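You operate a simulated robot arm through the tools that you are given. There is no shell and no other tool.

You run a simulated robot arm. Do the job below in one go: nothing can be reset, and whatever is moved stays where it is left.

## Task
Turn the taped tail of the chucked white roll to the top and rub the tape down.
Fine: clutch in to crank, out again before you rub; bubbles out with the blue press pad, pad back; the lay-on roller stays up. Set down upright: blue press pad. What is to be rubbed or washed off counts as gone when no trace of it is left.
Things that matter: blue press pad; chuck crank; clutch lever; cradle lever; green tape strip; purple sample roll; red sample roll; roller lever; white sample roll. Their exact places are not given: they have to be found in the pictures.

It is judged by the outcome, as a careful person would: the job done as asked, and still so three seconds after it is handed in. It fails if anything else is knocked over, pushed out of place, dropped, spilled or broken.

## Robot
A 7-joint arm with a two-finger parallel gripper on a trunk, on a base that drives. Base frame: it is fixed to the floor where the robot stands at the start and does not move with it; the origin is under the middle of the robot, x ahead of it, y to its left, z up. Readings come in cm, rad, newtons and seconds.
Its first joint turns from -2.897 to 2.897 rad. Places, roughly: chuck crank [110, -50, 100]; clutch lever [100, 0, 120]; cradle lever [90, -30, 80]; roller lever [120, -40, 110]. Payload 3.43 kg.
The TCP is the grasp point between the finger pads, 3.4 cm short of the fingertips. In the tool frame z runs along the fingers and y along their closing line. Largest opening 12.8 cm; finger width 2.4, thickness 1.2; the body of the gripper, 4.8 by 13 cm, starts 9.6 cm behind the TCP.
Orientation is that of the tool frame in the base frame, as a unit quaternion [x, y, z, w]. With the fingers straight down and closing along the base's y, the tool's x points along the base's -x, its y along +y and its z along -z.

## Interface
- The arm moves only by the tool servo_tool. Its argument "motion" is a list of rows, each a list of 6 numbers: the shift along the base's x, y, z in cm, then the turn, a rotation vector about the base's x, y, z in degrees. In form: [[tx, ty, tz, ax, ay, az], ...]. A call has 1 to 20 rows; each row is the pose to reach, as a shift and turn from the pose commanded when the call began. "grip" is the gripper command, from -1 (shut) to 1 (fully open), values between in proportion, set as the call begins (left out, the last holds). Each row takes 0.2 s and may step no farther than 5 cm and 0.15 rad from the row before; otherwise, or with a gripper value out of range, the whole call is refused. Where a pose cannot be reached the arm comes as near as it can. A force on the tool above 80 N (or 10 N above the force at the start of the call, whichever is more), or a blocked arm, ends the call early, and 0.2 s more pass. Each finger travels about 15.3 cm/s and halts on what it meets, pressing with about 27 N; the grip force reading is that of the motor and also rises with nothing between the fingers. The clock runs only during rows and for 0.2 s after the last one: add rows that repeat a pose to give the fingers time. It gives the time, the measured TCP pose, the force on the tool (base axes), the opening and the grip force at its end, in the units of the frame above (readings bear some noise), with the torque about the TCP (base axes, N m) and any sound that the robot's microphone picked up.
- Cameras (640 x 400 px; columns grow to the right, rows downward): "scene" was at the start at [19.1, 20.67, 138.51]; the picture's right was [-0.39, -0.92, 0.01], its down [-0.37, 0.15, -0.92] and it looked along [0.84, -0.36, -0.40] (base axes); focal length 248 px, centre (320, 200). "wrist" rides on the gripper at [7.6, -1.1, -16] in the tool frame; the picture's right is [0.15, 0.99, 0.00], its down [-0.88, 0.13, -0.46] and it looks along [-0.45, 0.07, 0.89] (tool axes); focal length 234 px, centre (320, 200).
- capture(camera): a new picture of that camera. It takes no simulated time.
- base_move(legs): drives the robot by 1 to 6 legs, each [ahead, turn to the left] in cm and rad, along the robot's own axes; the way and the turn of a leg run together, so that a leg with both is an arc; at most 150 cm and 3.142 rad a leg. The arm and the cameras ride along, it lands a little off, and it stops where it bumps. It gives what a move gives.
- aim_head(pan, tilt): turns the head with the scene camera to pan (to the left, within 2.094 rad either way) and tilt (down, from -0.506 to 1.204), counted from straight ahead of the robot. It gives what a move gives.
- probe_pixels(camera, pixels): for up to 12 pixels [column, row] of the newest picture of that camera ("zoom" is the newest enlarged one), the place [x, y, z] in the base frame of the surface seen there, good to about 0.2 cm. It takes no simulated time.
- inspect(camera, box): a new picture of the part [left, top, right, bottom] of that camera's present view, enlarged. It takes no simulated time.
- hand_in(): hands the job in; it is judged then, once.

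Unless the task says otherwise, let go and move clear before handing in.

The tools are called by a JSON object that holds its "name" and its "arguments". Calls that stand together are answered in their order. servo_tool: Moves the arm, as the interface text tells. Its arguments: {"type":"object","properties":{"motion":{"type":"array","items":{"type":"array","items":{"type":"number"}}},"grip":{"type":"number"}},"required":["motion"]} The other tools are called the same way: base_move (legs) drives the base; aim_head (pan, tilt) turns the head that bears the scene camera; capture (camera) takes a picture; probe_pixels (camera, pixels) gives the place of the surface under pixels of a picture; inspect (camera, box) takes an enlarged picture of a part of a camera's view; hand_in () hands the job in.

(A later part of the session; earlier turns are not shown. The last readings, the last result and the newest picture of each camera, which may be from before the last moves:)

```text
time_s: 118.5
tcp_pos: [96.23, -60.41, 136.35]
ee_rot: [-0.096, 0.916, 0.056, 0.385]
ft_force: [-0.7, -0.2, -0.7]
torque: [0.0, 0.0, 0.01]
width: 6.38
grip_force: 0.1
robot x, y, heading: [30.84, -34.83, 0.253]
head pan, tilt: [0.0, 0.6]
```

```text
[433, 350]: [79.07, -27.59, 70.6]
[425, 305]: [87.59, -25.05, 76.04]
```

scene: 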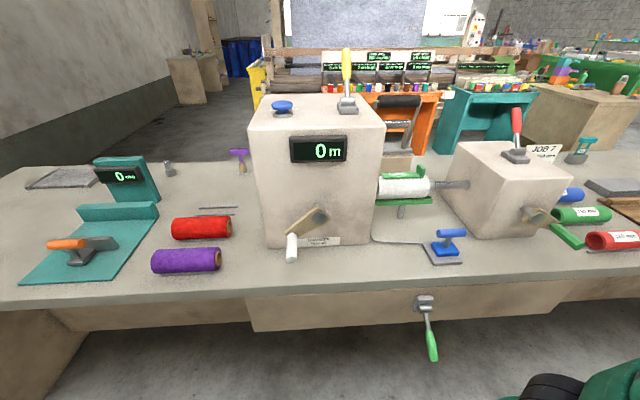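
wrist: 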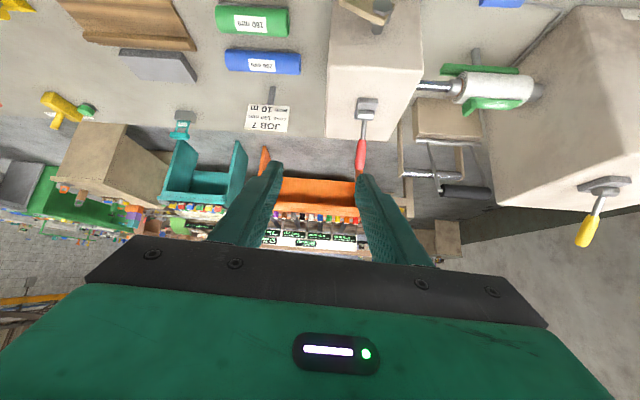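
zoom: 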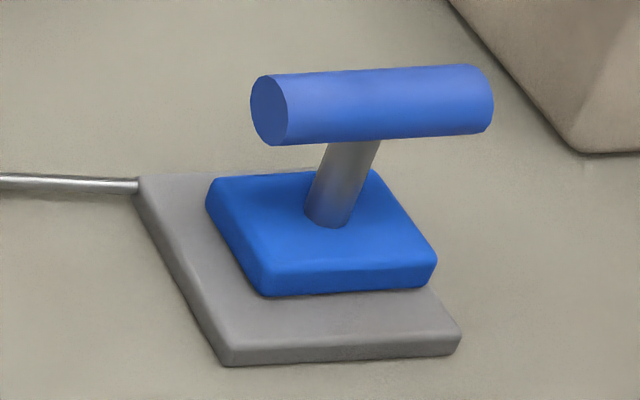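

The pad's bar runs from v≈−54 to −60.6 at u≈85, z≈93, and the cradle lever is unmoved. I'll bring the tool upright (fingers straight down) and over toward the pad, opening the fingers.

{"name": "servo_tool", "arguments": {"motion": [[-0.92, 3.64, -2.75, -1.7, 5.48, 0.72], [-1.85, 7.28, -5.5, -3.4, 10.95, 1.44], [-2.77, 10.9, -8.25, -5.1, 16.4, 2.16], [-3.7, 14.55, -11, -6.8, 21.9, 2.88], [-4.62, 18.2, -13.75, -8.5, 27.4, 3.6], [-5.55, 21.8, -16.5, -10.2, 32.85, 4.3], [-6.47, 25.5, -19.25, -11.9, 38.3, 5.0], [-7.4, 29.1, -22, -13.6, 43.8, 5.75], [-7.4, 29.1, -22, -13.6, 43.8, 5.75]], "grip": 0.45}}

{"name": "capture", "arguments": {"camera": "wrist"}}

{"name": "capture", "arguments": {"camera": "scene"}}

```text
time_s: 120.5
tcp_pos: [89.08, -29.82, 121.19]
ee_rot: [-0.178, 0.984, 0.017, -0.011]
ft_force: [-1.1, -0.1, 0.6]
torque: [0.02, 0.01, -0.02]
width: 9.29
grip_force: 0.0
out of reach, approached as far as the arm can: row 1, 2, 3, 4, 5, 6, 7, 8, 9
robot x, y, heading: [31.22, -35.2, 0.253]
head pan, tilt: [0.0, 0.6]
```

```text
taken
```

wrist: 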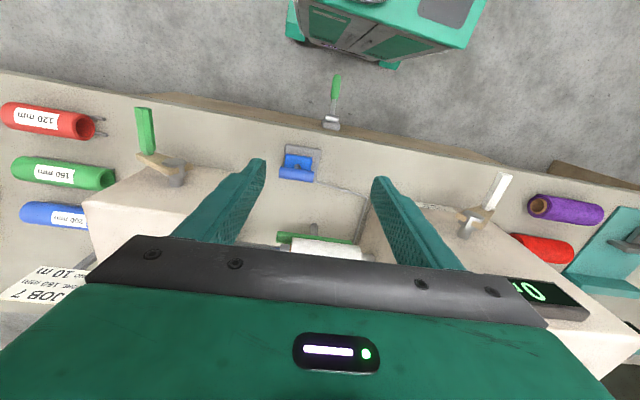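

```text
taken
```

scene: 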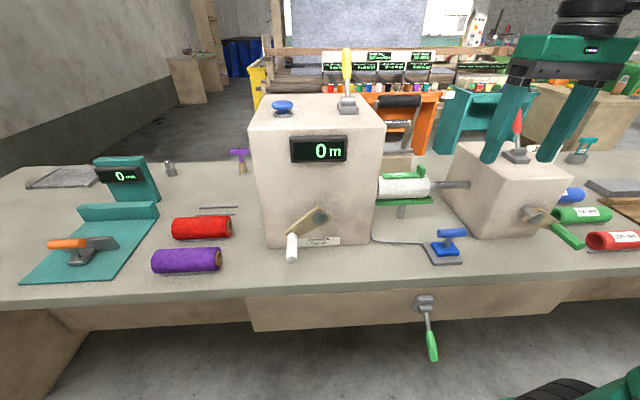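

The arm couldn't quite hold that close-in pose. I'll move forward over the pad, which should bring it back within reach, and check.

{"name": "servo_tool", "arguments": {"motion": [[3.2, 1.05, 0, 0, 0, 0], [6.5, 2.1, 0, 0, 0, 0], [9.7, 3.15, -1, 0, 0, 0], [9.7, 3.15, -5, 0, 0, 0], [9.7, 3.15, -8, 0, 0, 0], [9.7, 3.15, -8, 0, 0, 0]]}}

{"name": "capture", "arguments": {"camera": "wrist"}}

{"name": "capture", "arguments": {"camera": "scene"}}

```text
time_s: 121.6
tcp_pos: [99.55, -33.02, 115.67]
ee_rot: [-0.111, 0.994, 0.017, -0.001]
ft_force: [0.2, 1.0, -0.3]
torque: [-0.11, 0.14, 0.0]
width: 9.28
grip_force: 0.1
robot x, y, heading: [31.01, -35.25, 0.254]
head pan, tilt: [0.0, 0.6]
stopped in row 5: the arm was blocked; the commanded pose is now the measured one
```

```text
taken
```

wrist: 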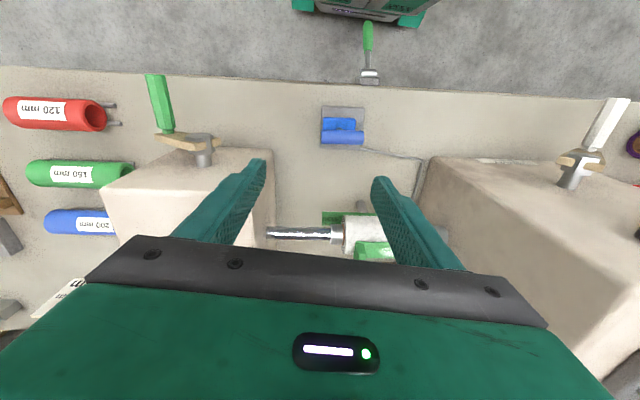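

```text
taken
```

scene: 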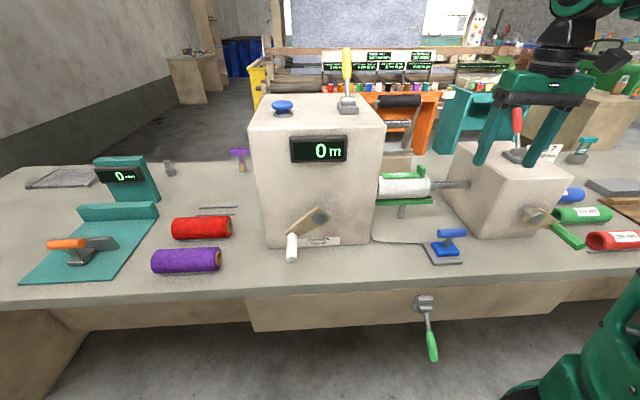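

The arm reports being blocked about 5 cm right of target with little force at the tool, so an upstream link is probably touching the robot. I'll look at the arm's elbow.

{"name": "aim_head", "arguments": {"pan": -0.9, "tilt": 0.4}}

{"name": "capture", "arguments": {"camera": "scene"}}

```text
time_s: 122.8
tcp_pos: [99.5, -33.03, 115.59]
ee_rot: [-0.111, 0.994, 0.016, -0.001]
ft_force: [0.5, 0.2, -0.1]
torque: [-0.02, 0.02, 0.03]
width: 9.28
grip_force: 0.1
robot x, y, heading: [30.94, -35.08, 0.254]
head pan, tilt: [-0.901, 0.4]
```

```text
taken
```

scene: 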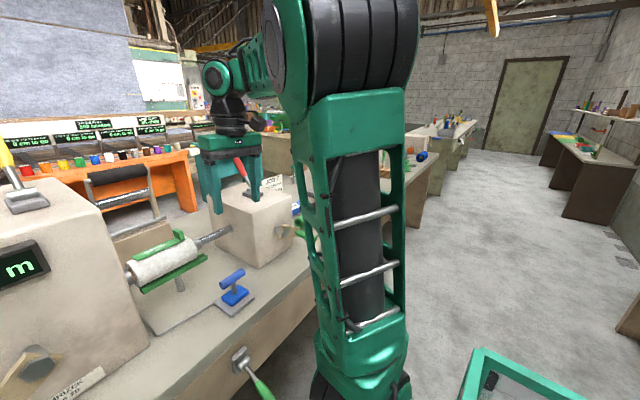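

Nothing obvious is touching. I'll test a small straight-down and forward move from here to see how freely it goes.

{"name": "servo_tool", "arguments": {"motion": [[1, 0.3, -2, 0, 0, 0], [2, 0.6, -5, 0, 0, 0], [2, 0.6, -8, 0, 0, 0], [2, 0.6, -8, 0, 0, 0]]}}

```text
time_s: 123.2
tcp_pos: [99.1, -33.22, 115.59]
ee_rot: [-0.112, 0.993, 0.018, 0.006]
ft_force: [1.4, 0.4, -0.7]
torque: [-0.07, 0.12, 0.0]
width: 9.27
grip_force: 0.1
robot x, y, heading: [30.63, -34.99, 0.253]
head pan, tilt: [-0.901, 0.4]
stopped in row 1: the arm was blocked; the commanded pose is now the measured one
```

Blocked even downward with no tool force, so an upstream link is in contact, perhaps with the head mast. I'll try moving to the right and forward to free it.

{"name": "servo_tool", "arguments": {"motion": [[1, -1.5, 0, 0, 0, 0], [2, -3, 0, 0, 0, 0], [3, -4.5, 0, 0, 0, 0], [3, -4.5, 0, 0, 0, 0]]}}

```text
time_s: 123.5
tcp_pos: [98.53, -34.09, 116.26]
ee_rot: [-0.113, 0.993, 0.017, 0.011]
ft_force: [1.1, 0.4, 0.1]
torque: [-0.07, 0.14, 0.01]
width: 9.28
grip_force: 0.0
robot x, y, heading: [31.22, -34.94, 0.252]
head pan, tilt: [-0.901, 0.4]
stopped in row 1: the arm was blocked; the commanded pose is now the measured one
```

Forward and down seem blocked, while it drifts back and up. I'll try backing up and raising.

{"name": "servo_tool", "arguments": {"motion": [[-1, -1, 1.5, 0, 0, 0], [-2, -2, 3, 0, 0, 0], [-3, -3, 5, 0, 0, 0], [-3, -3, 5, 0, 0, 0]]}}

{"name": "capture", "arguments": {"camera": "scene"}}

{"name": "capture", "arguments": {"camera": "wrist"}}

```text
time_s: 123.8
tcp_pos: [96.83, -35.01, 117.54]
ee_rot: [-0.112, 0.993, 0.019, 0.019]
ft_force: [0.8, 0.6, -1.1]
torque: [-0.05, 0.14, 0.03]
width: 9.3
grip_force: 0.1
robot x, y, heading: [30.98, -35.42, 0.253]
head pan, tilt: [-0.901, 0.4]
stopped in row 1: the arm was blocked; the commanded pose is now the measured one
```

```text
taken
```

scene: 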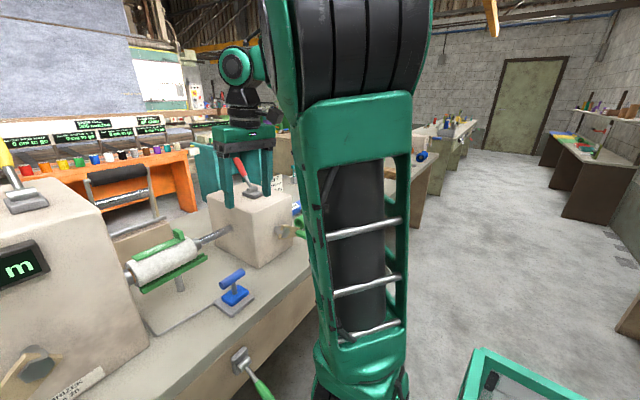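

```text
taken
```

wrist: 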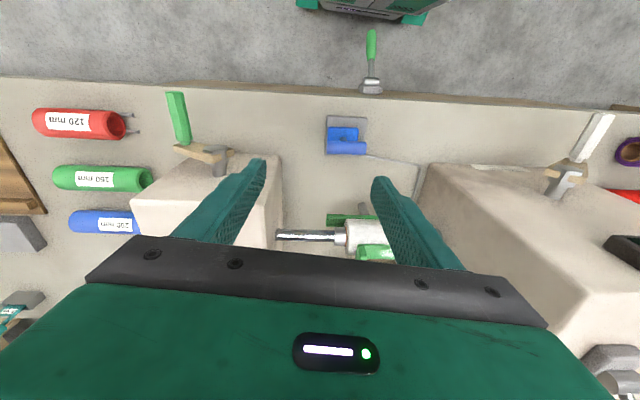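

It creeps a little each call. I'll turn the head away from the arm for room and try moving to the right.

{"name": "aim_head", "arguments": {"pan": 0.4, "tilt": 0.6}}

{"name": "servo_tool", "arguments": {"motion": [[0.3, -1.5, 0.3, 0, 0, 0], [0.6, -3, 0.6, 0, 0, 0], [1, -5, 1, 0, 0, 0], [1, -7, 1, 0, 0, 0], [1, -7, 1, 0, 0, 0]]}}

```text
time_s: 125.3
tcp_pos: [96.78, -35.08, 117.66]
ee_rot: [-0.112, 0.993, 0.019, 0.019]
ft_force: [-0.4, 0.1, 0.2]
torque: [-0.04, 0.04, 0.0]
width: 9.27
grip_force: 0.0
robot x, y, heading: [31.2, -35.12, 0.249]
head pan, tilt: [0.4, 0.6]
```

```text
time_s: 126.5
tcp_pos: [97.69, -42.12, 118.41]
ee_rot: [-0.111, 0.993, 0.019, 0.018]
ft_force: [0.0, 0.0, 0.2]
torque: [-0.01, 0.0, -0.02]
width: 9.27
grip_force: 0.0
robot x, y, heading: [30.94, -35.32, 0.255]
head pan, tilt: [0.4, 0.6]
```

It moves freely with the head turned away. I'll go forward, correct the yaw, then approach left over the pad.

{"name": "servo_tool", "arguments": {"motion": [[2.4, 0.8, 0, -1.2, 0.8, 2.6], [4.8, 1.6, 0, -2.5, 1.7, 5.3], [4.8, 1.6, -3, -2.5, 1.7, 5.3], [3.8, 4.7, -4, -2.5, 1.7, 5.3], [2.8, 7.8, -4, -2.5, 1.7, 5.3], [1.8, 10.9, -4, -2.5, 1.7, 5.3], [0.8, 13.9, -4, -2.5, 1.7, 5.3], [0.8, 13.9, -4, -2.5, 1.7, 5.3]]}}

{"name": "capture", "arguments": {"camera": "wrist"}}

```text
time_s: 127.0
tcp_pos: [100.48, -41.48, 119.15]
ee_rot: [-0.148, 0.989, 0.002, 0.011]
ft_force: [1.7, 1.4, -0.5]
torque: [-0.11, 0.11, -0.02]
width: 9.3
grip_force: 0.0
robot x, y, heading: [31.07, -35.36, 0.251]
head pan, tilt: [0.4, 0.6]
stopped in row 2: the arm was blocked; the commanded pose is now the measured one
```

```text
taken
```

wrist: 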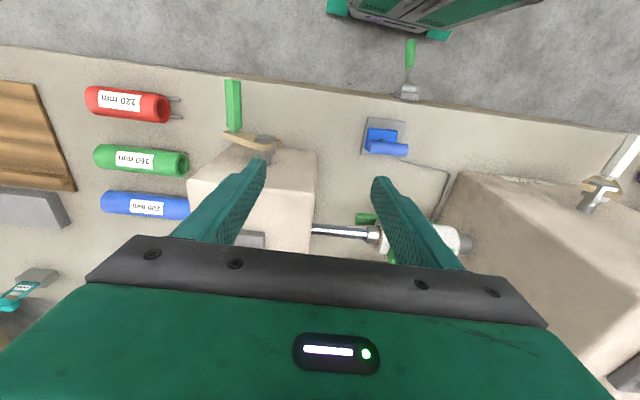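

It did move forward partly before stopping, so it may be lagging near a singular pose. I'll try again with slower, smaller steps.

{"name": "servo_tool", "arguments": {"motion": [[0.5, 0.15, 0, 0, 0, 0], [1, 0.3, 0, 0, 0, 0], [1.5, 0.45, 0, 0, 0, 0], [2, 0.6, 0, 0, 0, 0], [2.5, 0.75, 0, 0, 0, 0], [3, 0.9, 0, 0, 0, 0], [3.5, 1.1, 0, 0, 0, 0], [4, 1.25, 0, 0, 0, 0]]}}

```text
time_s: 127.3
tcp_pos: [99.51, -41.88, 119.57]
ee_rot: [-0.147, 0.989, 0.003, 0.017]
ft_force: [0.7, 1.5, -1.9]
torque: [-0.11, 0.15, -0.01]
width: 9.28
grip_force: 0.1
robot x, y, heading: [31.47, -35.44, 0.251]
head pan, tilt: [0.4, 0.6]
stopped in row 1: the arm was blocked; the commanded pose is now the measured one
```

Forward really is obstructed, and the arm springs back. I'll look around the arm's full length with the head to find the contact.

{"name": "aim_head", "arguments": {"pan": -0.9, "tilt": -0.3}}

{"name": "capture", "arguments": {"camera": "scene"}}

{"name": "aim_head", "arguments": {"pan": -0.6, "tilt": 1.1}}

{"name": "capture", "arguments": {"camera": "scene"}}

```text
time_s: 128.8
tcp_pos: [99.55, -41.86, 119.55]
ee_rot: [-0.148, 0.989, 0.002, 0.017]
ft_force: [-0.1, 0.3, 0.0]
torque: [-0.03, -0.04, -0.02]
width: 9.3
grip_force: 0.0
robot x, y, heading: [31.11, -35.09, 0.255]
head pan, tilt: [-0.901, -0.3]
```

```text
taken
```

scene: 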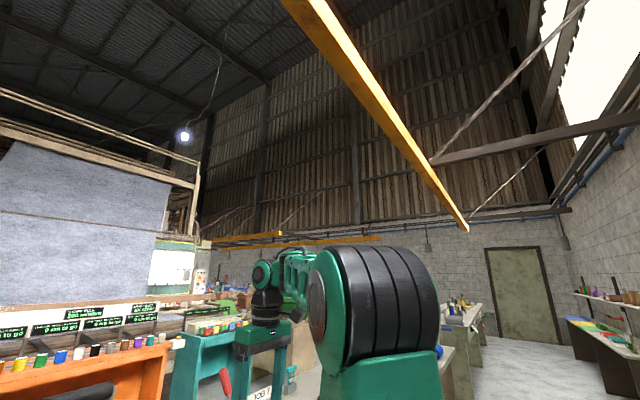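

```text
time_s: 130.3
tcp_pos: [99.55, -41.91, 119.5]
ee_rot: [-0.148, 0.989, 0.003, 0.017]
ft_force: [0.3, -0.7, 0.3]
torque: [0.01, 0.01, 0.0]
width: 9.3
grip_force: 0.0
robot x, y, heading: [31.19, -34.92, 0.257]
head pan, tilt: [-0.6, 1.1]
```

```text
taken
```

scene: 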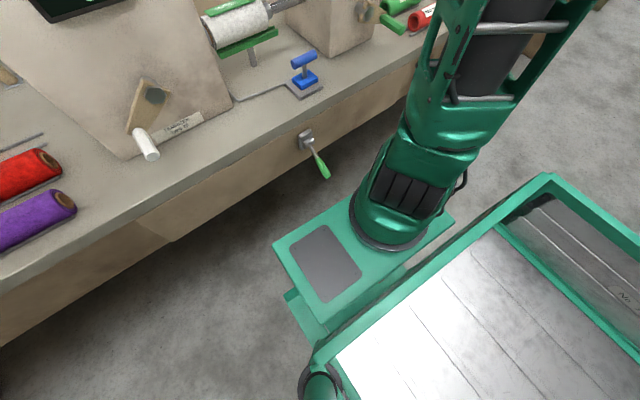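

Nothing visibly touches, so this upright tool pose is likely at a joint limit. Tilted 40° forward the arm moved well everywhere, and the pad's bar can be gripped by its ends at that tilt. I'll tilt back first.

{"name": "aim_head", "arguments": {"pan": 0.2, "tilt": 0.6}}

{"name": "servo_tool", "arguments": {"motion": [[0, 0, 0, 1.5, -4.5, 0], [0, 0, 0, 3, -9, 0], [0, 0, 0, 4.5, -13.5, 0], [0, 0, 0, 6, -18, 0], [0, 0, 0, 7.5, -22.5, 0], [0, 0, 0, 9, -27, 0], [0, 0, 0, 10.3, -31.5, 0], [0, 0, 0, 11.7, -36.1, 0], [0, 0, 0, 11.7, -36.1, 0]]}}

```text
time_s: 131.5
tcp_pos: [99.59, -41.89, 119.42]
ee_rot: [-0.148, 0.989, 0.003, 0.017]
ft_force: [0.2, -0.5, -0.1]
torque: [0.02, 0.0, 0.0]
width: 9.3
grip_force: 0.1
robot x, y, heading: [31.16, -34.84, 0.252]
head pan, tilt: [0.201, 0.6]
```

```text
time_s: 133.5
tcp_pos: [99.18, -41.84, 119.84]
ee_rot: [-0.139, 0.929, 0.057, 0.338]
ft_force: [0.2, -0.4, -0.5]
torque: [0.06, 0.03, 0.0]
width: 9.27
grip_force: 0.0
robot x, y, heading: [31.31, -34.93, 0.256]
head pan, tilt: [0.201, 0.6]
```

Good: at 40° tilt it moves freely. Now to a spot above and in front of the pad.

{"name": "servo_tool", "arguments": {"motion": [[-1.7, 2.9, -2, 0, 0, 0], [-3.4, 5.9, -4, 0, 0, 0], [-5, 8.8, -7, 0, 0, 0], [-6.74, 11.7, -10, 0, 0, 0], [-6.74, 11.7, -10, 0, 0, 0]]}}

{"name": "capture", "arguments": {"camera": "wrist"}}

{"name": "capture", "arguments": {"camera": "scene"}}

```text
time_s: 134.7
tcp_pos: [92.28, -29.98, 109.84]
ee_rot: [-0.139, 0.929, 0.057, 0.338]
ft_force: [-0.6, 0.1, 0.0]
torque: [0.02, 0.0, -0.01]
width: 9.27
grip_force: 0.1
robot x, y, heading: [31.45, -34.92, 0.246]
head pan, tilt: [0.201, 0.6]
```

```text
taken
```

wrist: 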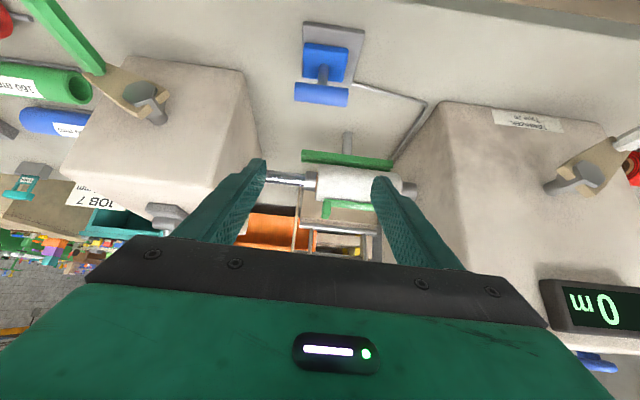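

```text
taken
```

scene: 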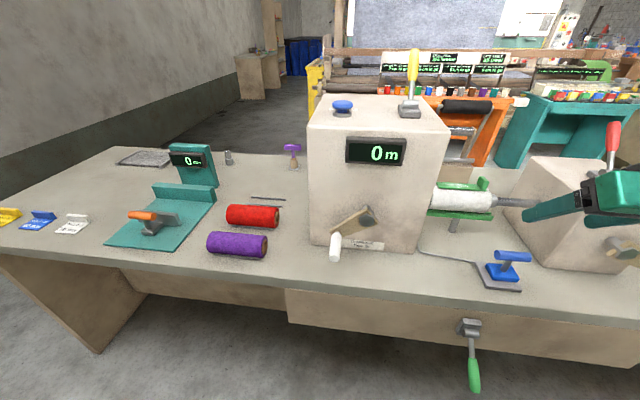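

The pad is well in view at wrist (321,95). I'll probe the bar ends and fingertips.

{"name": "inspect", "arguments": {"camera": "wrist", "box": [280, 10, 380, 120]}}

{"name": "probe_pixels", "arguments": {"camera": "zoom", "pixels": [[180, 300], [225, 300], [270, 305], [315, 308], [345, 310], [360, 310], [255, 240], [215, 190], [330, 200], [260, 150], [300, 290], [300, 325]]}}

{"name": "probe_pixels", "arguments": {"camera": "wrist", "pixels": [[262, 165], [377, 182]]}}

```text
3.64 times, centred on (330, 65) of wrist
```

zoom: 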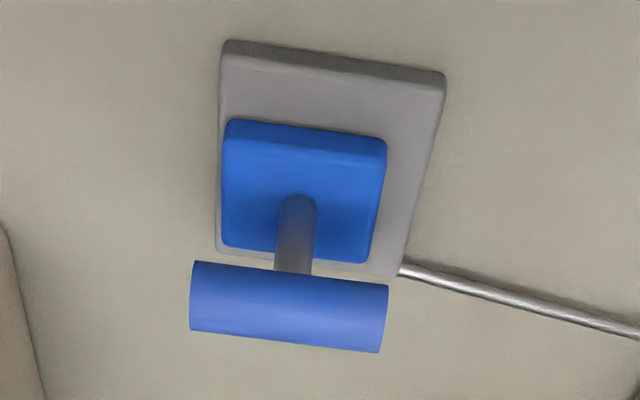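

```text
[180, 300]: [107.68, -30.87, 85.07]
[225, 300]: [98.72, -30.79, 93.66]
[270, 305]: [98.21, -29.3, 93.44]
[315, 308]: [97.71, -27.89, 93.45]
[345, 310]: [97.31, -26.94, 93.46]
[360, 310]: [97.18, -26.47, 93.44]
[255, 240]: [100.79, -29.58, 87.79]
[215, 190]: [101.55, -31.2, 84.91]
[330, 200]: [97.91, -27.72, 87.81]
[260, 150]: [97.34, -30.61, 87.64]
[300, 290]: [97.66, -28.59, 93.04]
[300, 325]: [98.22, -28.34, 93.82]
```

```text
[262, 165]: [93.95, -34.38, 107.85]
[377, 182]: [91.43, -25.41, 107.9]
```

The bar is 6.6 cm long, centred at about (98.6,−28.6,92.8), with yaw about 2.5° more than the tool. I'll line up and advance along the fingers to straddle the bar's ends.

{"name": "servo_tool", "arguments": {"motion": [[-0.2, -0.4, -4, 0, 0, 1.3], [-0.39, -0.76, -8.6, 0, 0, 2.5], [1.6, -0.1, -11.1, 0, 0, 2.5], [3.6, 0.6, -13.6, 0, 0, 2.5], [3.6, 0.6, -13.6, 0, 0, 2.5]]}}

{"name": "capture", "arguments": {"camera": "wrist"}}

{"name": "inspect", "arguments": {"camera": "scene", "box": [440, 190, 600, 310]}}

```text
time_s: 135.9
tcp_pos: [97.89, -29.64, 97.6]
ee_rot: [-0.159, 0.926, 0.064, 0.336]
ft_force: [-0.4, 0.1, 0.2]
torque: [-0.01, 0.02, -0.02]
width: 9.26
grip_force: 0.1
out of reach, approached as far as the arm can: row 2, 3, 4, 5
robot x, y, heading: [30.9, -35.23, 0.252]
head pan, tilt: [0.201, 0.6]
```

```text
taken
```

wrist: 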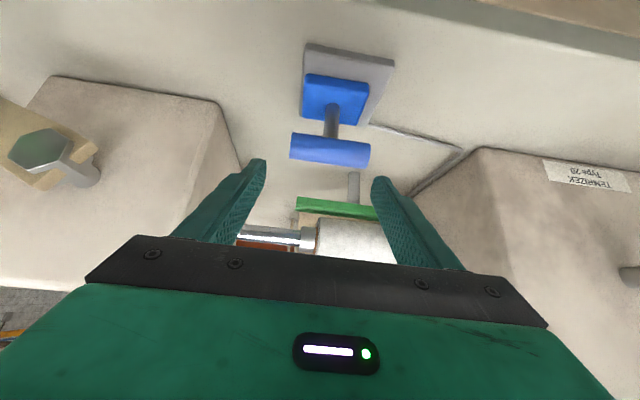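

```text
3.33 times, centred on (520, 250) of scene
```

zoom: 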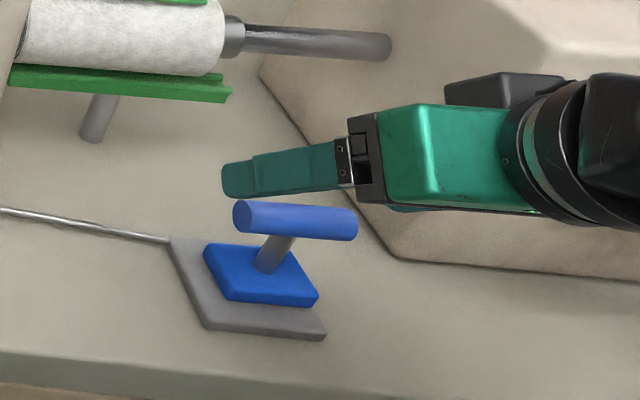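

Too close again for this posture. I'll rise a little and drive the base back 8 cm, correcting the heading too.

{"name": "servo_tool", "arguments": {"motion": [[0, 0, 4, 0, 0, 0], [0, 0, 8, 0, 0, 0], [0, 0, 8, 0, 0, 0]]}}

{"name": "base_move", "arguments": {"legs": [[-8, 0], [0, 0.062]]}}

{"name": "capture", "arguments": {"camera": "wrist"}}

```text
time_s: 136.7
tcp_pos: [97.87, -29.45, 105.55]
ee_rot: [-0.16, 0.926, 0.065, 0.335]
ft_force: [0.1, 0.2, -0.6]
torque: [0.03, -0.04, 0.02]
width: 9.27
grip_force: 0.0
robot x, y, heading: [31.47, -35.27, 0.254]
head pan, tilt: [0.201, 0.6]
```

```text
time_s: 138.2
tcp_pos: [89.58, -27.33, 105.5]
ee_rot: [-0.188, 0.921, 0.075, 0.334]
ft_force: [-0.4, 0.2, -0.5]
torque: [0.01, -0.02, 0.01]
width: 9.29
grip_force: 0.0
robot x, y, heading: [23.23, -37.05, 0.31]
head pan, tilt: [0.201, 0.6]
```

```text
taken
```

wrist: 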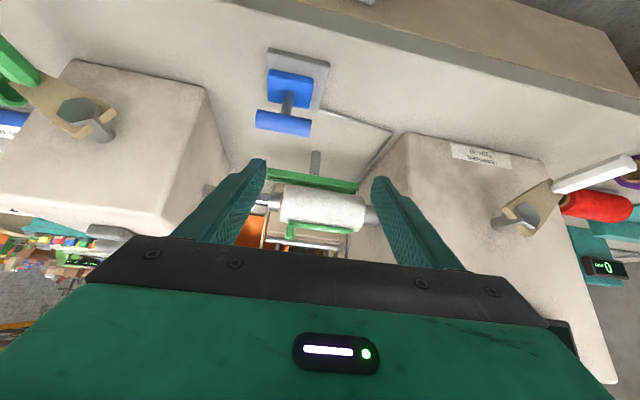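

The turn completed this time (heading 0.31). I'll re-align to the bar: yaw −3.5° and shift to the pre-grasp point.

{"name": "servo_tool", "arguments": {"motion": [[1, -1.9, -2, 0, 0, -1.8], [2.3, -3.7, -4.3, 0, 0, -3.5], [2.3, -3.7, -4.3, 0, 0, -3.5]]}}

{"name": "capture", "arguments": {"camera": "wrist"}}

{"name": "probe_pixels", "arguments": {"camera": "wrist", "pixels": [[262, 165], [377, 182]]}}

```text
time_s: 139.0
tcp_pos: [90.7, -31.56, 101.79]
ee_rot: [-0.16, 0.924, 0.066, 0.342]
ft_force: [0.0, 0.4, 0.5]
torque: [-0.02, 0.01, 0.0]
width: 9.29
grip_force: 0.0
robot x, y, heading: [23.47, -37.33, 0.312]
head pan, tilt: [0.201, 0.6]
```

```text
taken
```

wrist: 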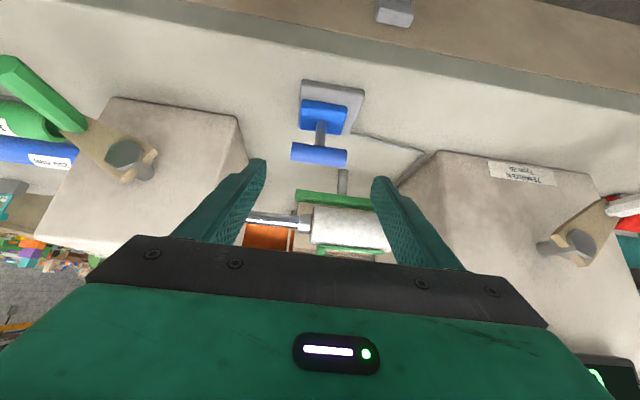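

```text
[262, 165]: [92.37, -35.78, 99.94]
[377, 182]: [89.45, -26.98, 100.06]
```

Bar centre (318) and finger midpoint (320) agree. Advancing onto the bar.

{"name": "servo_tool", "arguments": {"motion": [[2.4, 0.9, -2.7, 0, 0, 0], [4.8, 1.8, -5.4, 0, 0, 0], [4.8, 1.8, -5.4, 0, 0, 0]]}}

{"name": "capture", "arguments": {"camera": "wrist"}}

{"name": "capture", "arguments": {"camera": "scene"}}

```text
time_s: 139.8
tcp_pos: [95.43, -29.89, 96.48]
ee_rot: [-0.159, 0.924, 0.065, 0.343]
ft_force: [-0.4, 0.1, -0.2]
torque: [0.01, -0.04, 0.03]
width: 9.27
grip_force: 0.0
robot x, y, heading: [23.54, -37.27, 0.308]
head pan, tilt: [0.201, 0.6]
```

```text
taken
```

wrist: 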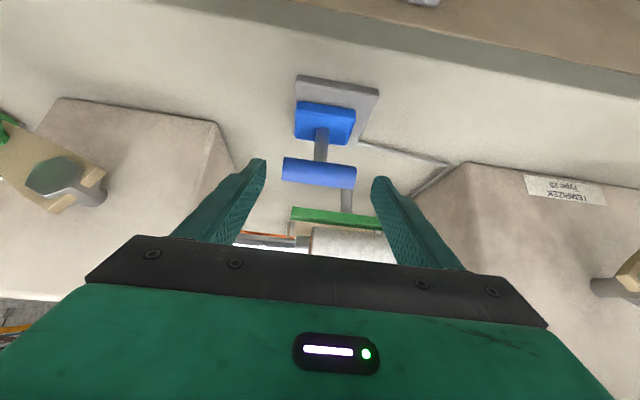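

```text
taken
```

scene: 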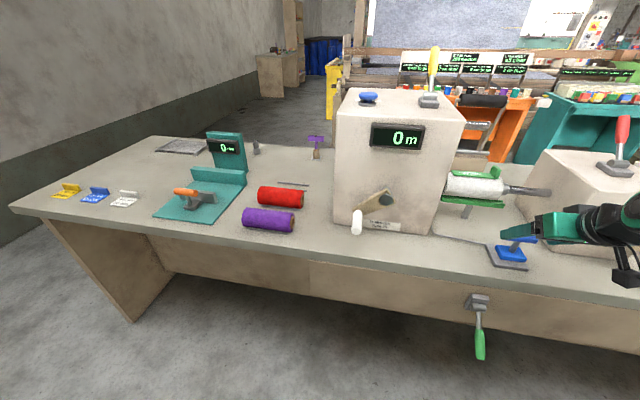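

Still centred, with equal gaps both sides. Final advance, then close.

{"name": "servo_tool", "arguments": {"motion": [[1.25, 0.5, -1.45, 0, 0, 0], [2.5, 1.0, -2.9, 0, 0, 0], [2.5, 1.0, -2.9, 0, 0, 0]]}}

{"name": "aim_head", "arguments": {"pan": -0.15, "tilt": 0.6}}

{"name": "inspect", "arguments": {"camera": "scene", "box": [360, 180, 500, 280]}}

{"name": "capture", "arguments": {"camera": "wrist"}}

```text
time_s: 140.6
tcp_pos: [97.87, -28.64, 93.67]
ee_rot: [-0.16, 0.924, 0.065, 0.342]
ft_force: [-0.4, -0.6, -0.2]
torque: [-0.03, 0.01, 0.0]
width: 9.26
grip_force: 0.0
robot x, y, heading: [23.34, -37.23, 0.314]
head pan, tilt: [0.201, 0.6]
```

```text
time_s: 141.4
tcp_pos: [97.82, -28.52, 93.63]
ee_rot: [-0.16, 0.924, 0.064, 0.342]
ft_force: [0.6, 0.0, 0.5]
torque: [-0.01, 0.04, 0.01]
width: 9.29
grip_force: 0.0
robot x, y, heading: [23.16, -37.25, 0.319]
head pan, tilt: [-0.15, 0.6]
```

```text
4.00 times, centred on (430, 230) of scene
```

zoom: 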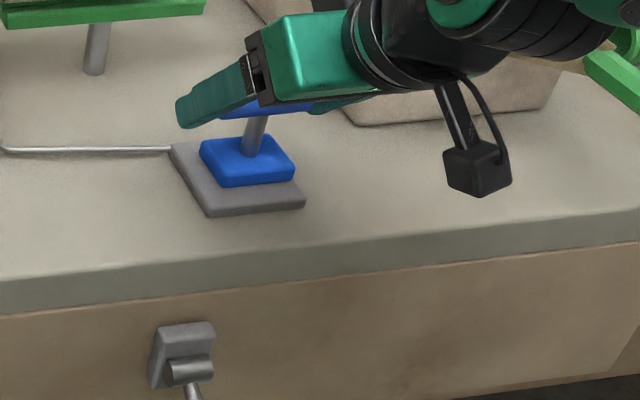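

```text
taken
```

wrist: 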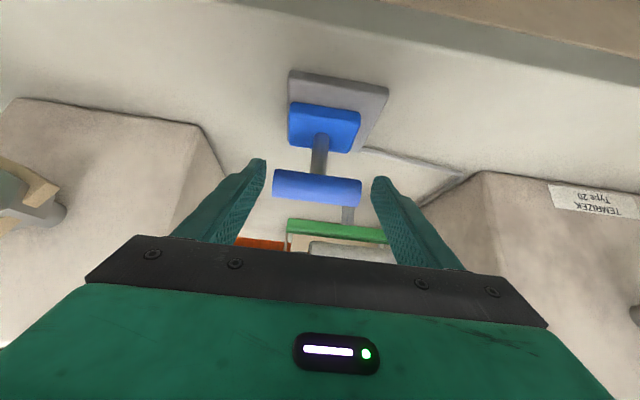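

The bar lies between the finger pads about 2 cm from the tips. Closing.

{"name": "servo_tool", "arguments": {"motion": [[0, 0, 0, 0, 0, 0], [0, 0, 0, 0, 0, 0], [0, 0, 0, 0, 0, 0], [0, 0, 0, 0, 0, 0]], "grip": -1}}

{"name": "capture", "arguments": {"camera": "wrist"}}

```text
time_s: 142.4
tcp_pos: [97.91, -28.58, 93.79]
ee_rot: [-0.16, 0.924, 0.065, 0.343]
ft_force: [2.1, -3.5, 3.6]
torque: [-0.1, -0.15, -0.04]
width: 6.73
grip_force: 27.2
robot x, y, heading: [23.4, -37.39, 0.316]
head pan, tilt: [-0.15, 0.6]
```

```text
taken
```

wrist: 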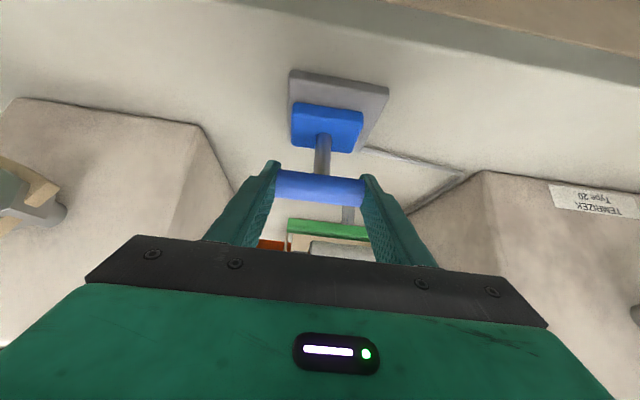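

Gripped at 6.73 cm. I'll lift straight up slowly and check that the pad hangs level.

{"name": "servo_tool", "arguments": {"motion": [[0, 0, 1, 0, 0, 0], [0, 0, 2, 0, 0, 0], [0, 0, 3.5, 0, 0, 0], [0, 0, 5, 0, 0, 0], [0, 0, 6.5, 0, 0, 0], [0, 0, 6.5, 0, 0, 0]]}}

{"name": "inspect", "arguments": {"camera": "scene", "box": [360, 160, 500, 260]}}

{"name": "capture", "arguments": {"camera": "wrist"}}

```text
time_s: 143.8
tcp_pos: [97.92, -28.7, 100.4]
ee_rot: [-0.16, 0.924, 0.065, 0.342]
ft_force: [-0.3, 0.6, -0.9]
torque: [0.03, -0.06, 0.01]
width: 6.7
grip_force: 27.4
robot x, y, heading: [23.32, -37.54, 0.315]
head pan, tilt: [-0.15, 0.6]
```

```text
4.00 times, centred on (430, 210) of scene
```

zoom: 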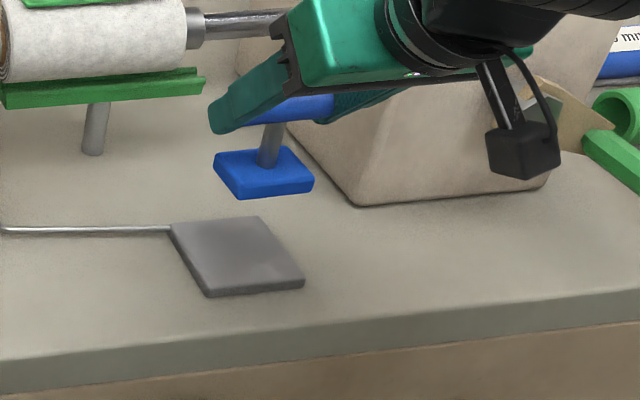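

```text
taken
```

wrist: 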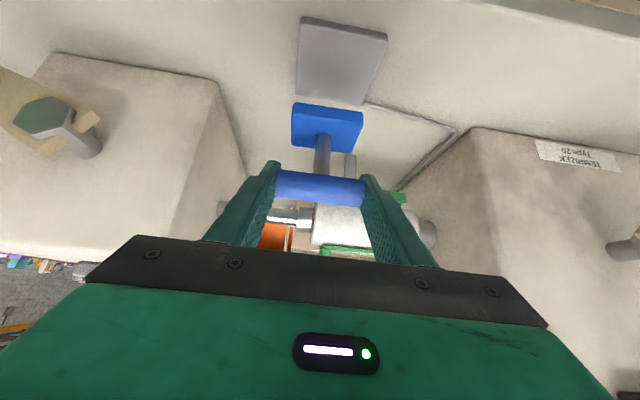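

The pad hangs level and clear. Before moving in, I'll probe the big box's right face and the roll's surroundings for hand clearance.

{"name": "capture", "arguments": {"camera": "scene"}}

{"name": "probe_pixels", "arguments": {"camera": "wrist", "pixels": [[452, 150], [440, 180], [470, 190], [236, 130], [225, 105]]}}

```text
taken
```

scene: 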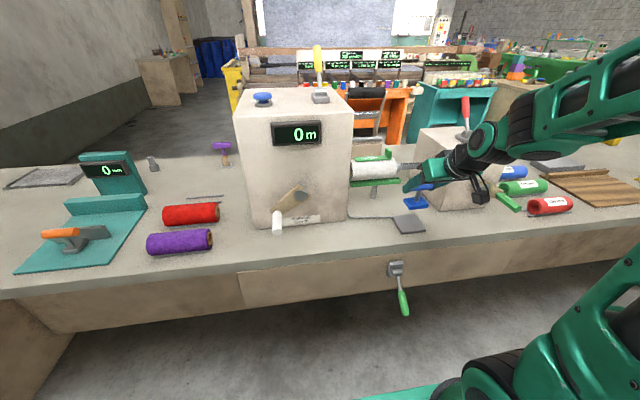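

```text
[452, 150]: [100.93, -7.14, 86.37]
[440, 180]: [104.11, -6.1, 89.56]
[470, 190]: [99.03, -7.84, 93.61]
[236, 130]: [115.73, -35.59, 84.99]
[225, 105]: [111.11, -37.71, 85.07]
```

The box face is at v −38, so the hand keeps at least 2 cm clearance if the pad stays right of v −46.3. I'll raise the pad and carry it over the strip.

{"name": "servo_tool", "arguments": {"motion": [[0, 0, 4.5, 0, 0, 0], [0, 0, 9, 0, 0, 0], [0, 0, 13.6, 0, 0, 0], [2.57, 2.98, 13.6, 0, 0, 0], [5.13, 5.96, 13.6, 0, 0, 0], [7.7, 8.94, 13.6, 0, 0, 0], [10.26, 11.92, 13.6, 0, 0, 0], [12.83, 14.9, 13.6, 0, 0, 0], [12.83, 14.9, 13.6, 0, 0, 0]]}}

{"name": "capture", "arguments": {"camera": "wrist"}}

{"name": "capture", "arguments": {"camera": "scene"}}

{"name": "inspect", "arguments": {"camera": "scene", "box": [330, 110, 430, 200]}}

```text
time_s: 145.8
tcp_pos: [110.81, -13.84, 113.81]
ee_rot: [-0.16, 0.924, 0.065, 0.341]
ft_force: [-0.5, 0.6, -1.0]
torque: [0.01, -0.01, -0.02]
width: 6.73
grip_force: 27.1
robot x, y, heading: [23.66, -36.83, 0.319]
head pan, tilt: [-0.15, 0.6]
```

```text
taken
```

wrist: 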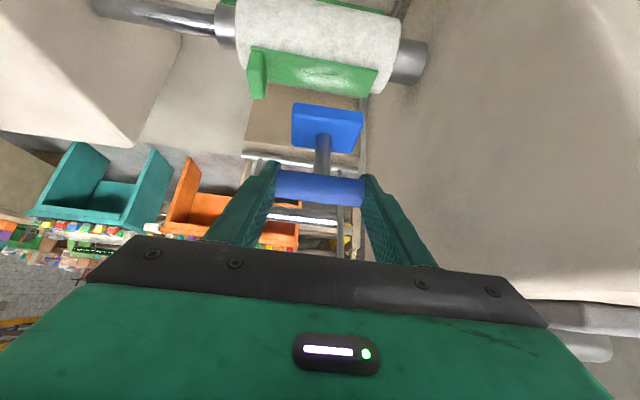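

```text
taken
```

scene: 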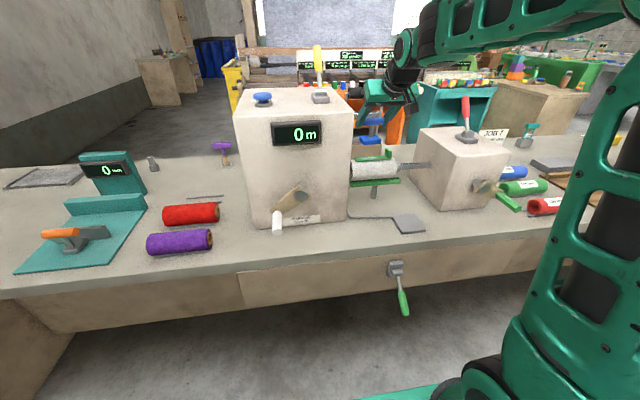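

```text
4.44 times, centred on (380, 155) of scene
```

zoom: 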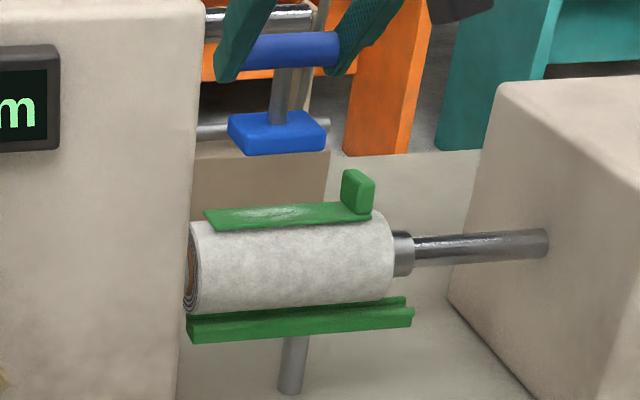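

A clear view: the pad hovers above and behind the strip. I'll probe both to line them up exactly.

{"name": "probe_pixels", "arguments": {"camera": "zoom", "pixels": [[240, 135], [262, 145], [318, 140], [255, 115], [310, 112], [280, 118], [225, 218], [260, 212], [300, 210], [335, 208], [240, 226], [360, 205]]}}

{"name": "inspect", "arguments": {"camera": "wrist", "box": [220, 0, 440, 150]}}

{"name": "probe_pixels", "arguments": {"camera": "zoom", "pixels": [[130, 155], [130, 215], [220, 160], [220, 235], [300, 180], [300, 245], [430, 210], [430, 265], [220, 310], [400, 350], [215, 400], [310, 340]]}}

```text
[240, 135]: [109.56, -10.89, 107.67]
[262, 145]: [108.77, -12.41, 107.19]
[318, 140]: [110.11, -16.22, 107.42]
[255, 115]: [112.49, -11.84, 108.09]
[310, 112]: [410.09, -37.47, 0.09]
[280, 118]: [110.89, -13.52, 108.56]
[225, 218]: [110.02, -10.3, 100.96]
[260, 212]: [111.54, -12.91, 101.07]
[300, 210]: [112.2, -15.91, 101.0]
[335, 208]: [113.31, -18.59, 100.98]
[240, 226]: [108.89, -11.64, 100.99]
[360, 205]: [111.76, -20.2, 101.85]
```

```text
2.67 times, centred on (330, 75) of wrist
```

zoom: 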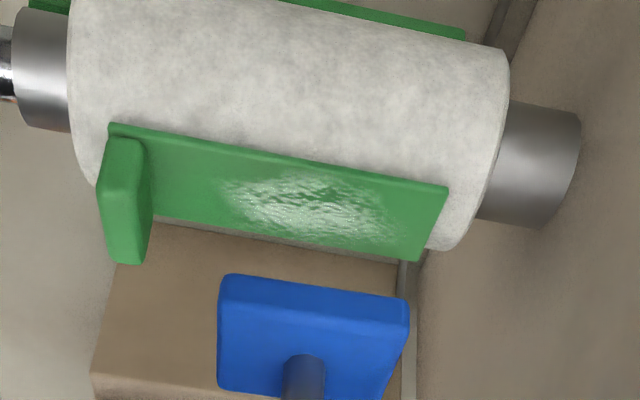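

```text
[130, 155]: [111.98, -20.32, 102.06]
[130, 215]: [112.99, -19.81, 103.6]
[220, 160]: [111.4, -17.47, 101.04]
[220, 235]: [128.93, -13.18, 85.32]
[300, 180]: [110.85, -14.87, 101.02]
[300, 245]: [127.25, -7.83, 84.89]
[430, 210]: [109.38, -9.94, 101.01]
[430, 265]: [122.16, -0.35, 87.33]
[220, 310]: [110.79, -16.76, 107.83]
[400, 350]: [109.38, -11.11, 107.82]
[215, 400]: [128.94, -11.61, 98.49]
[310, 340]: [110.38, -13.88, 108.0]
```

Bubbles span v −51.0 to −44.4 and the pad spans about −49.9 to −44.1 at the same u as the strip. I'll lower to contact gently.

{"name": "servo_tool", "arguments": {"motion": [[0, 0, -1.5, 0, 0, 0], [0, 0, -3, 0, 0, 0], [0, 0, -4.2, 0, 0, 0], [0, 0, -4.8, 0, 0, 0], [0, 0, -5.2, 0, 0, 0], [0, 0, -5.2, 0, 0, 0]]}}

{"name": "inspect", "arguments": {"camera": "scene", "box": [330, 110, 430, 200]}}

```text
time_s: 147.2
tcp_pos: [110.75, -13.83, 108.67]
ee_rot: [-0.16, 0.924, 0.065, 0.342]
ft_force: [0.2, 0.1, -0.4]
torque: [-0.01, 0.0, 0.01]
width: 6.75
grip_force: 26.9
robot x, y, heading: [23.47, -37.33, 0.318]
head pan, tilt: [-0.15, 0.6]
```

```text
4.44 times, centred on (380, 155) of scene
```

zoom: 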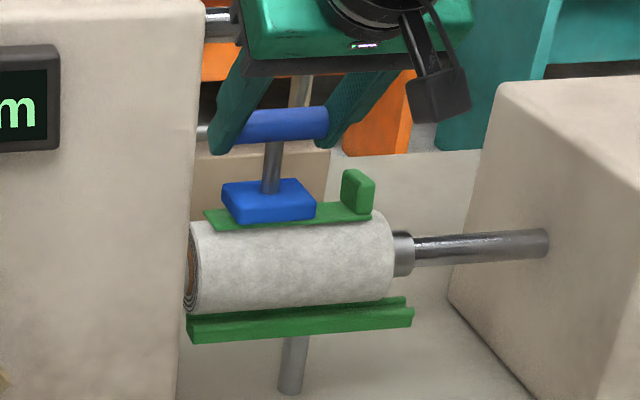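

Just above contact. I'll press a little further and read the force.

{"name": "servo_tool", "arguments": {"motion": [[0, 0, -0.2, 0, 0, 0], [0, 0, -0.4, 0, 0, 0], [0, 0, -0.4, 0, 0, 0]]}}

{"name": "servo_tool", "arguments": {"motion": [[0, 0, -0.2, 0, 0, 0], [0, 0, -0.4, 0, 0, 0], [0, 0, -0.4, 0, 0, 0]]}}

```text
time_s: 148.0
tcp_pos: [110.62, -13.87, 108.43]
ee_rot: [-0.16, 0.923, 0.065, 0.344]
ft_force: [-7.2, -2.0, 17.4]
torque: [-0.31, 0.63, -0.03]
width: 6.75
grip_force: 27.4
robot x, y, heading: [23.03, -37.13, 0.318]
head pan, tilt: [-0.15, 0.6]
```

```text
time_s: 148.8
tcp_pos: [110.83, -13.82, 108.19]
ee_rot: [-0.16, 0.922, 0.066, 0.346]
ft_force: [0.4, 0.4, 40.6]
torque: [-0.05, -0.42, 0.03]
width: 6.77
grip_force: 26.6
robot x, y, heading: [23.6, -36.95, 0.316]
head pan, tilt: [-0.15, 0.6]
```

40 N is more than enough. I'll ease slightly and rub back and forth along the strip.

{"name": "servo_tool", "arguments": {"motion": [[0, 0, 0.2, 0, 0, 0], [-0.15, 0.47, 0.2, 0, 0, 0], [0, 0, 0.2, 0, 0, 0], [0.15, -0.47, 0.2, 0, 0, 0], [0.31, -0.95, 0.2, 0, 0, 0], [0.46, -1.43, 0.2, 0, 0, 0], [0.56, -1.7, 0.2, 0, 0, 0], [0.4, -1.2, 0.2, 0, 0, 0], [0.2, -0.6, 0.2, 0, 0, 0], [0, 0, 0.2, 0, 0, 0], [-0.15, 0.5, 0.2, 0, 0, 0], [0.1, -0.3, 0.2, 0, 0, 0], [0.3, -0.9, 0.2, 0, 0, 0], [0.5, -1.5, 0.2, 0, 0, 0], [0.56, -1.7, 0.2, 0, 0, 0], [0.3, -0.9, 0.2, 0, 0, 0], [0, 0, 0.2, 0, 0, 0]]}}

{"name": "inspect", "arguments": {"camera": "scene", "box": [330, 110, 430, 200]}}

```text
time_s: 152.4
tcp_pos: [110.88, -14.14, 108.0]
ee_rot: [-0.157, 0.924, 0.063, 0.343]
ft_force: [3.7, -12.5, 17.3]
torque: [-1.12, -0.51, -0.08]
width: 6.74
grip_force: 27.1
robot x, y, heading: [23.32, -37.2, 0.314]
head pan, tilt: [-0.15, 0.6]
```

```text
4.44 times, centred on (380, 155) of scene
```

zoom: 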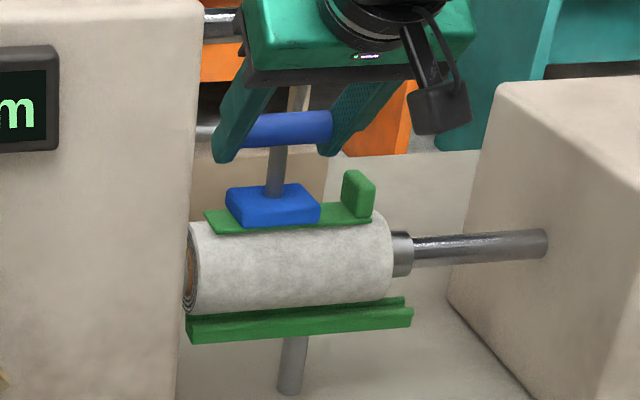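

A first set of strokes is done with no upset. I'll lift and inspect the strip for remaining bubbles.

{"name": "servo_tool", "arguments": {"motion": [[0, 0, 1.5, 0, 0, 0], [0, 0, 3, 0, 0, 0], [0, 0, 5.2, 0, 0, 0], [0, 0, 5.2, 0, 0, 0]]}}

{"name": "inspect", "arguments": {"camera": "wrist", "box": [220, 0, 440, 150]}}

{"name": "inspect", "arguments": {"camera": "scene", "box": [360, 130, 430, 190]}}

```text
time_s: 153.4
tcp_pos: [110.77, -13.79, 113.19]
ee_rot: [-0.16, 0.924, 0.065, 0.341]
ft_force: [0.0, -0.1, -1.1]
torque: [-0.01, 0.04, 0.02]
width: 6.74
grip_force: 28.0
robot x, y, heading: [23.52, -37.29, 0.315]
head pan, tilt: [-0.15, 0.6]
```

```text
2.67 times, centred on (330, 75) of wrist
```

zoom: 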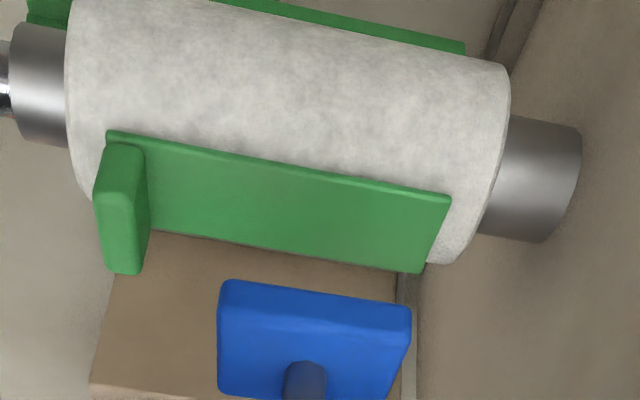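

```text
6.67 times, centred on (395, 160) of scene
```

zoom: 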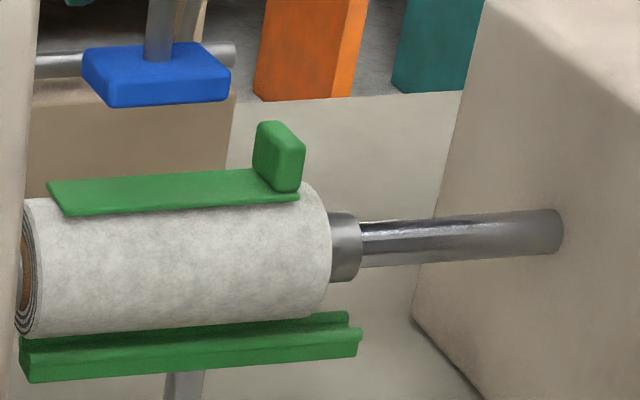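

The bubbles look gone. I'll check very closely for any faint trace and confirm that the strip is level.

{"name": "inspect", "arguments": {"camera": "wrist", "box": [250, 40, 380, 110]}}

{"name": "probe_pixels", "arguments": {"camera": "zoom", "pixels": [[250, 110], [250, 150], [250, 190], [250, 230], [450, 170], [450, 200], [450, 240], [450, 280], [520, 210], [520, 280], [120, 100], [120, 170]]}}

```text
4.92 times, centred on (315, 75) of wrist
```

zoom: 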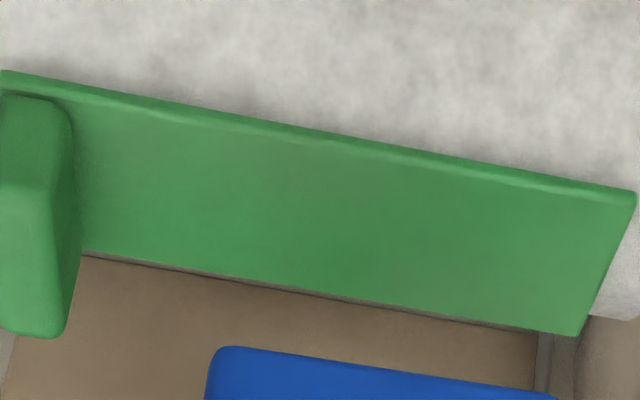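

```text
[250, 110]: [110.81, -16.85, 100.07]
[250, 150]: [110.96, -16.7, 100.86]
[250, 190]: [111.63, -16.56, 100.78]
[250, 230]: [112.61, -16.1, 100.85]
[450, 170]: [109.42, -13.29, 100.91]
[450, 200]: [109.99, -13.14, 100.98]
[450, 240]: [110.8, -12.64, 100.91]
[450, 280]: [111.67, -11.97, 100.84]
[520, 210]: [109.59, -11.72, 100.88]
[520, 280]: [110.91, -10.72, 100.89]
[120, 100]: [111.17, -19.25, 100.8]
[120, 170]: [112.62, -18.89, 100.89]
```

It's uniform green and level at z≈100.9. As insurance against faint traces I'll make one more rubbing pass with a slightly longer stroke.

{"name": "servo_tool", "arguments": {"motion": [[0, 0, -2, 0, 0, 0], [0, 0, -4, 0, 0, 0], [0, 0, -5.2, 0, 0, 0], [-0.18, 0.55, -5.2, 0, 0, 0], [0, 0, -5.2, 0, 0, 0], [0.2, -0.6, -5.2, 0, 0, 0], [0.4, -1.2, -5.2, 0, 0, 0], [0.62, -1.9, -5.2, 0, 0, 0], [0.4, -1.2, -5.2, 0, 0, 0], [0.2, -0.6, -5.2, 0, 0, 0], [0, 0, -5.2, 0, 0, 0], [-0.18, 0.55, -5.2, 0, 0, 0], [0.1, -0.3, -5.2, 0, 0, 0], [0.3, -0.9, -5.2, 0, 0, 0], [0.62, -1.9, -5.2, 0, 0, 0], [0.3, -0.9, -5.2, 0, 0, 0], [0, 0, -5.2, 0, 0, 0], [0, 0, -3, 0, 0, 0], [0, 0, 0, 0, 0, 0], [0, 0, 0, 0, 0, 0]]}}

{"name": "inspect", "arguments": {"camera": "wrist", "box": [250, 40, 380, 110]}}

{"name": "capture", "arguments": {"camera": "wrist"}}

{"name": "capture", "arguments": {"camera": "scene"}}

```text
time_s: 157.6
tcp_pos: [110.62, -13.8, 113.25]
ee_rot: [-0.159, 0.924, 0.064, 0.341]
ft_force: [0.2, 0.2, -1.2]
torque: [0.0, 0.01, -0.03]
width: 6.74
grip_force: 27.2
robot x, y, heading: [23.24, -37.04, 0.315]
head pan, tilt: [-0.15, 0.6]
```

```text
4.92 times, centred on (315, 75) of wrist
```

zoom: 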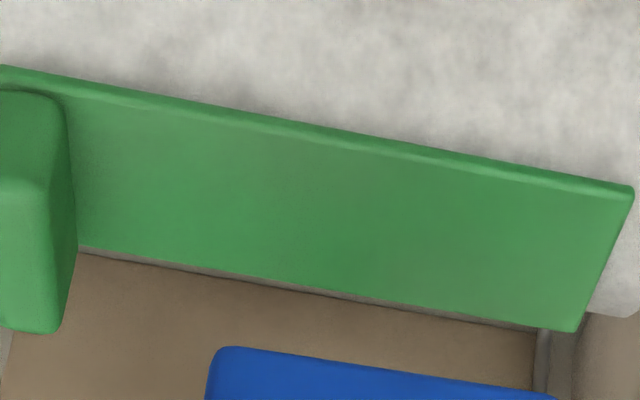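

```text
taken
```

wrist: 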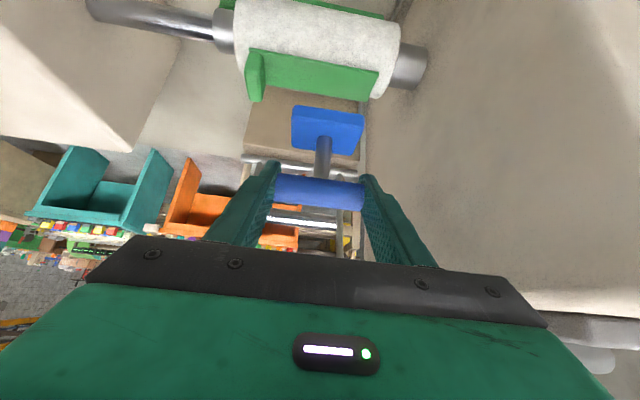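

```text
taken
```

scene: 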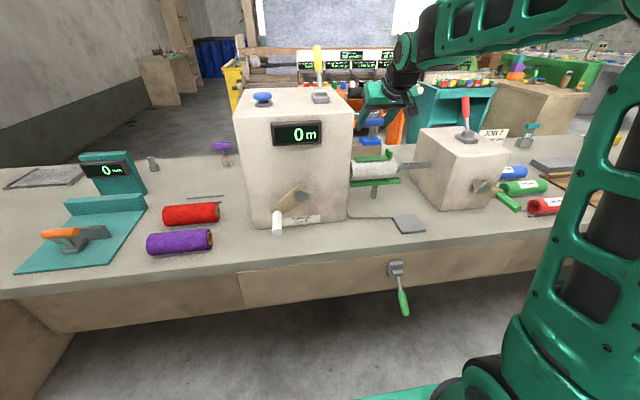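

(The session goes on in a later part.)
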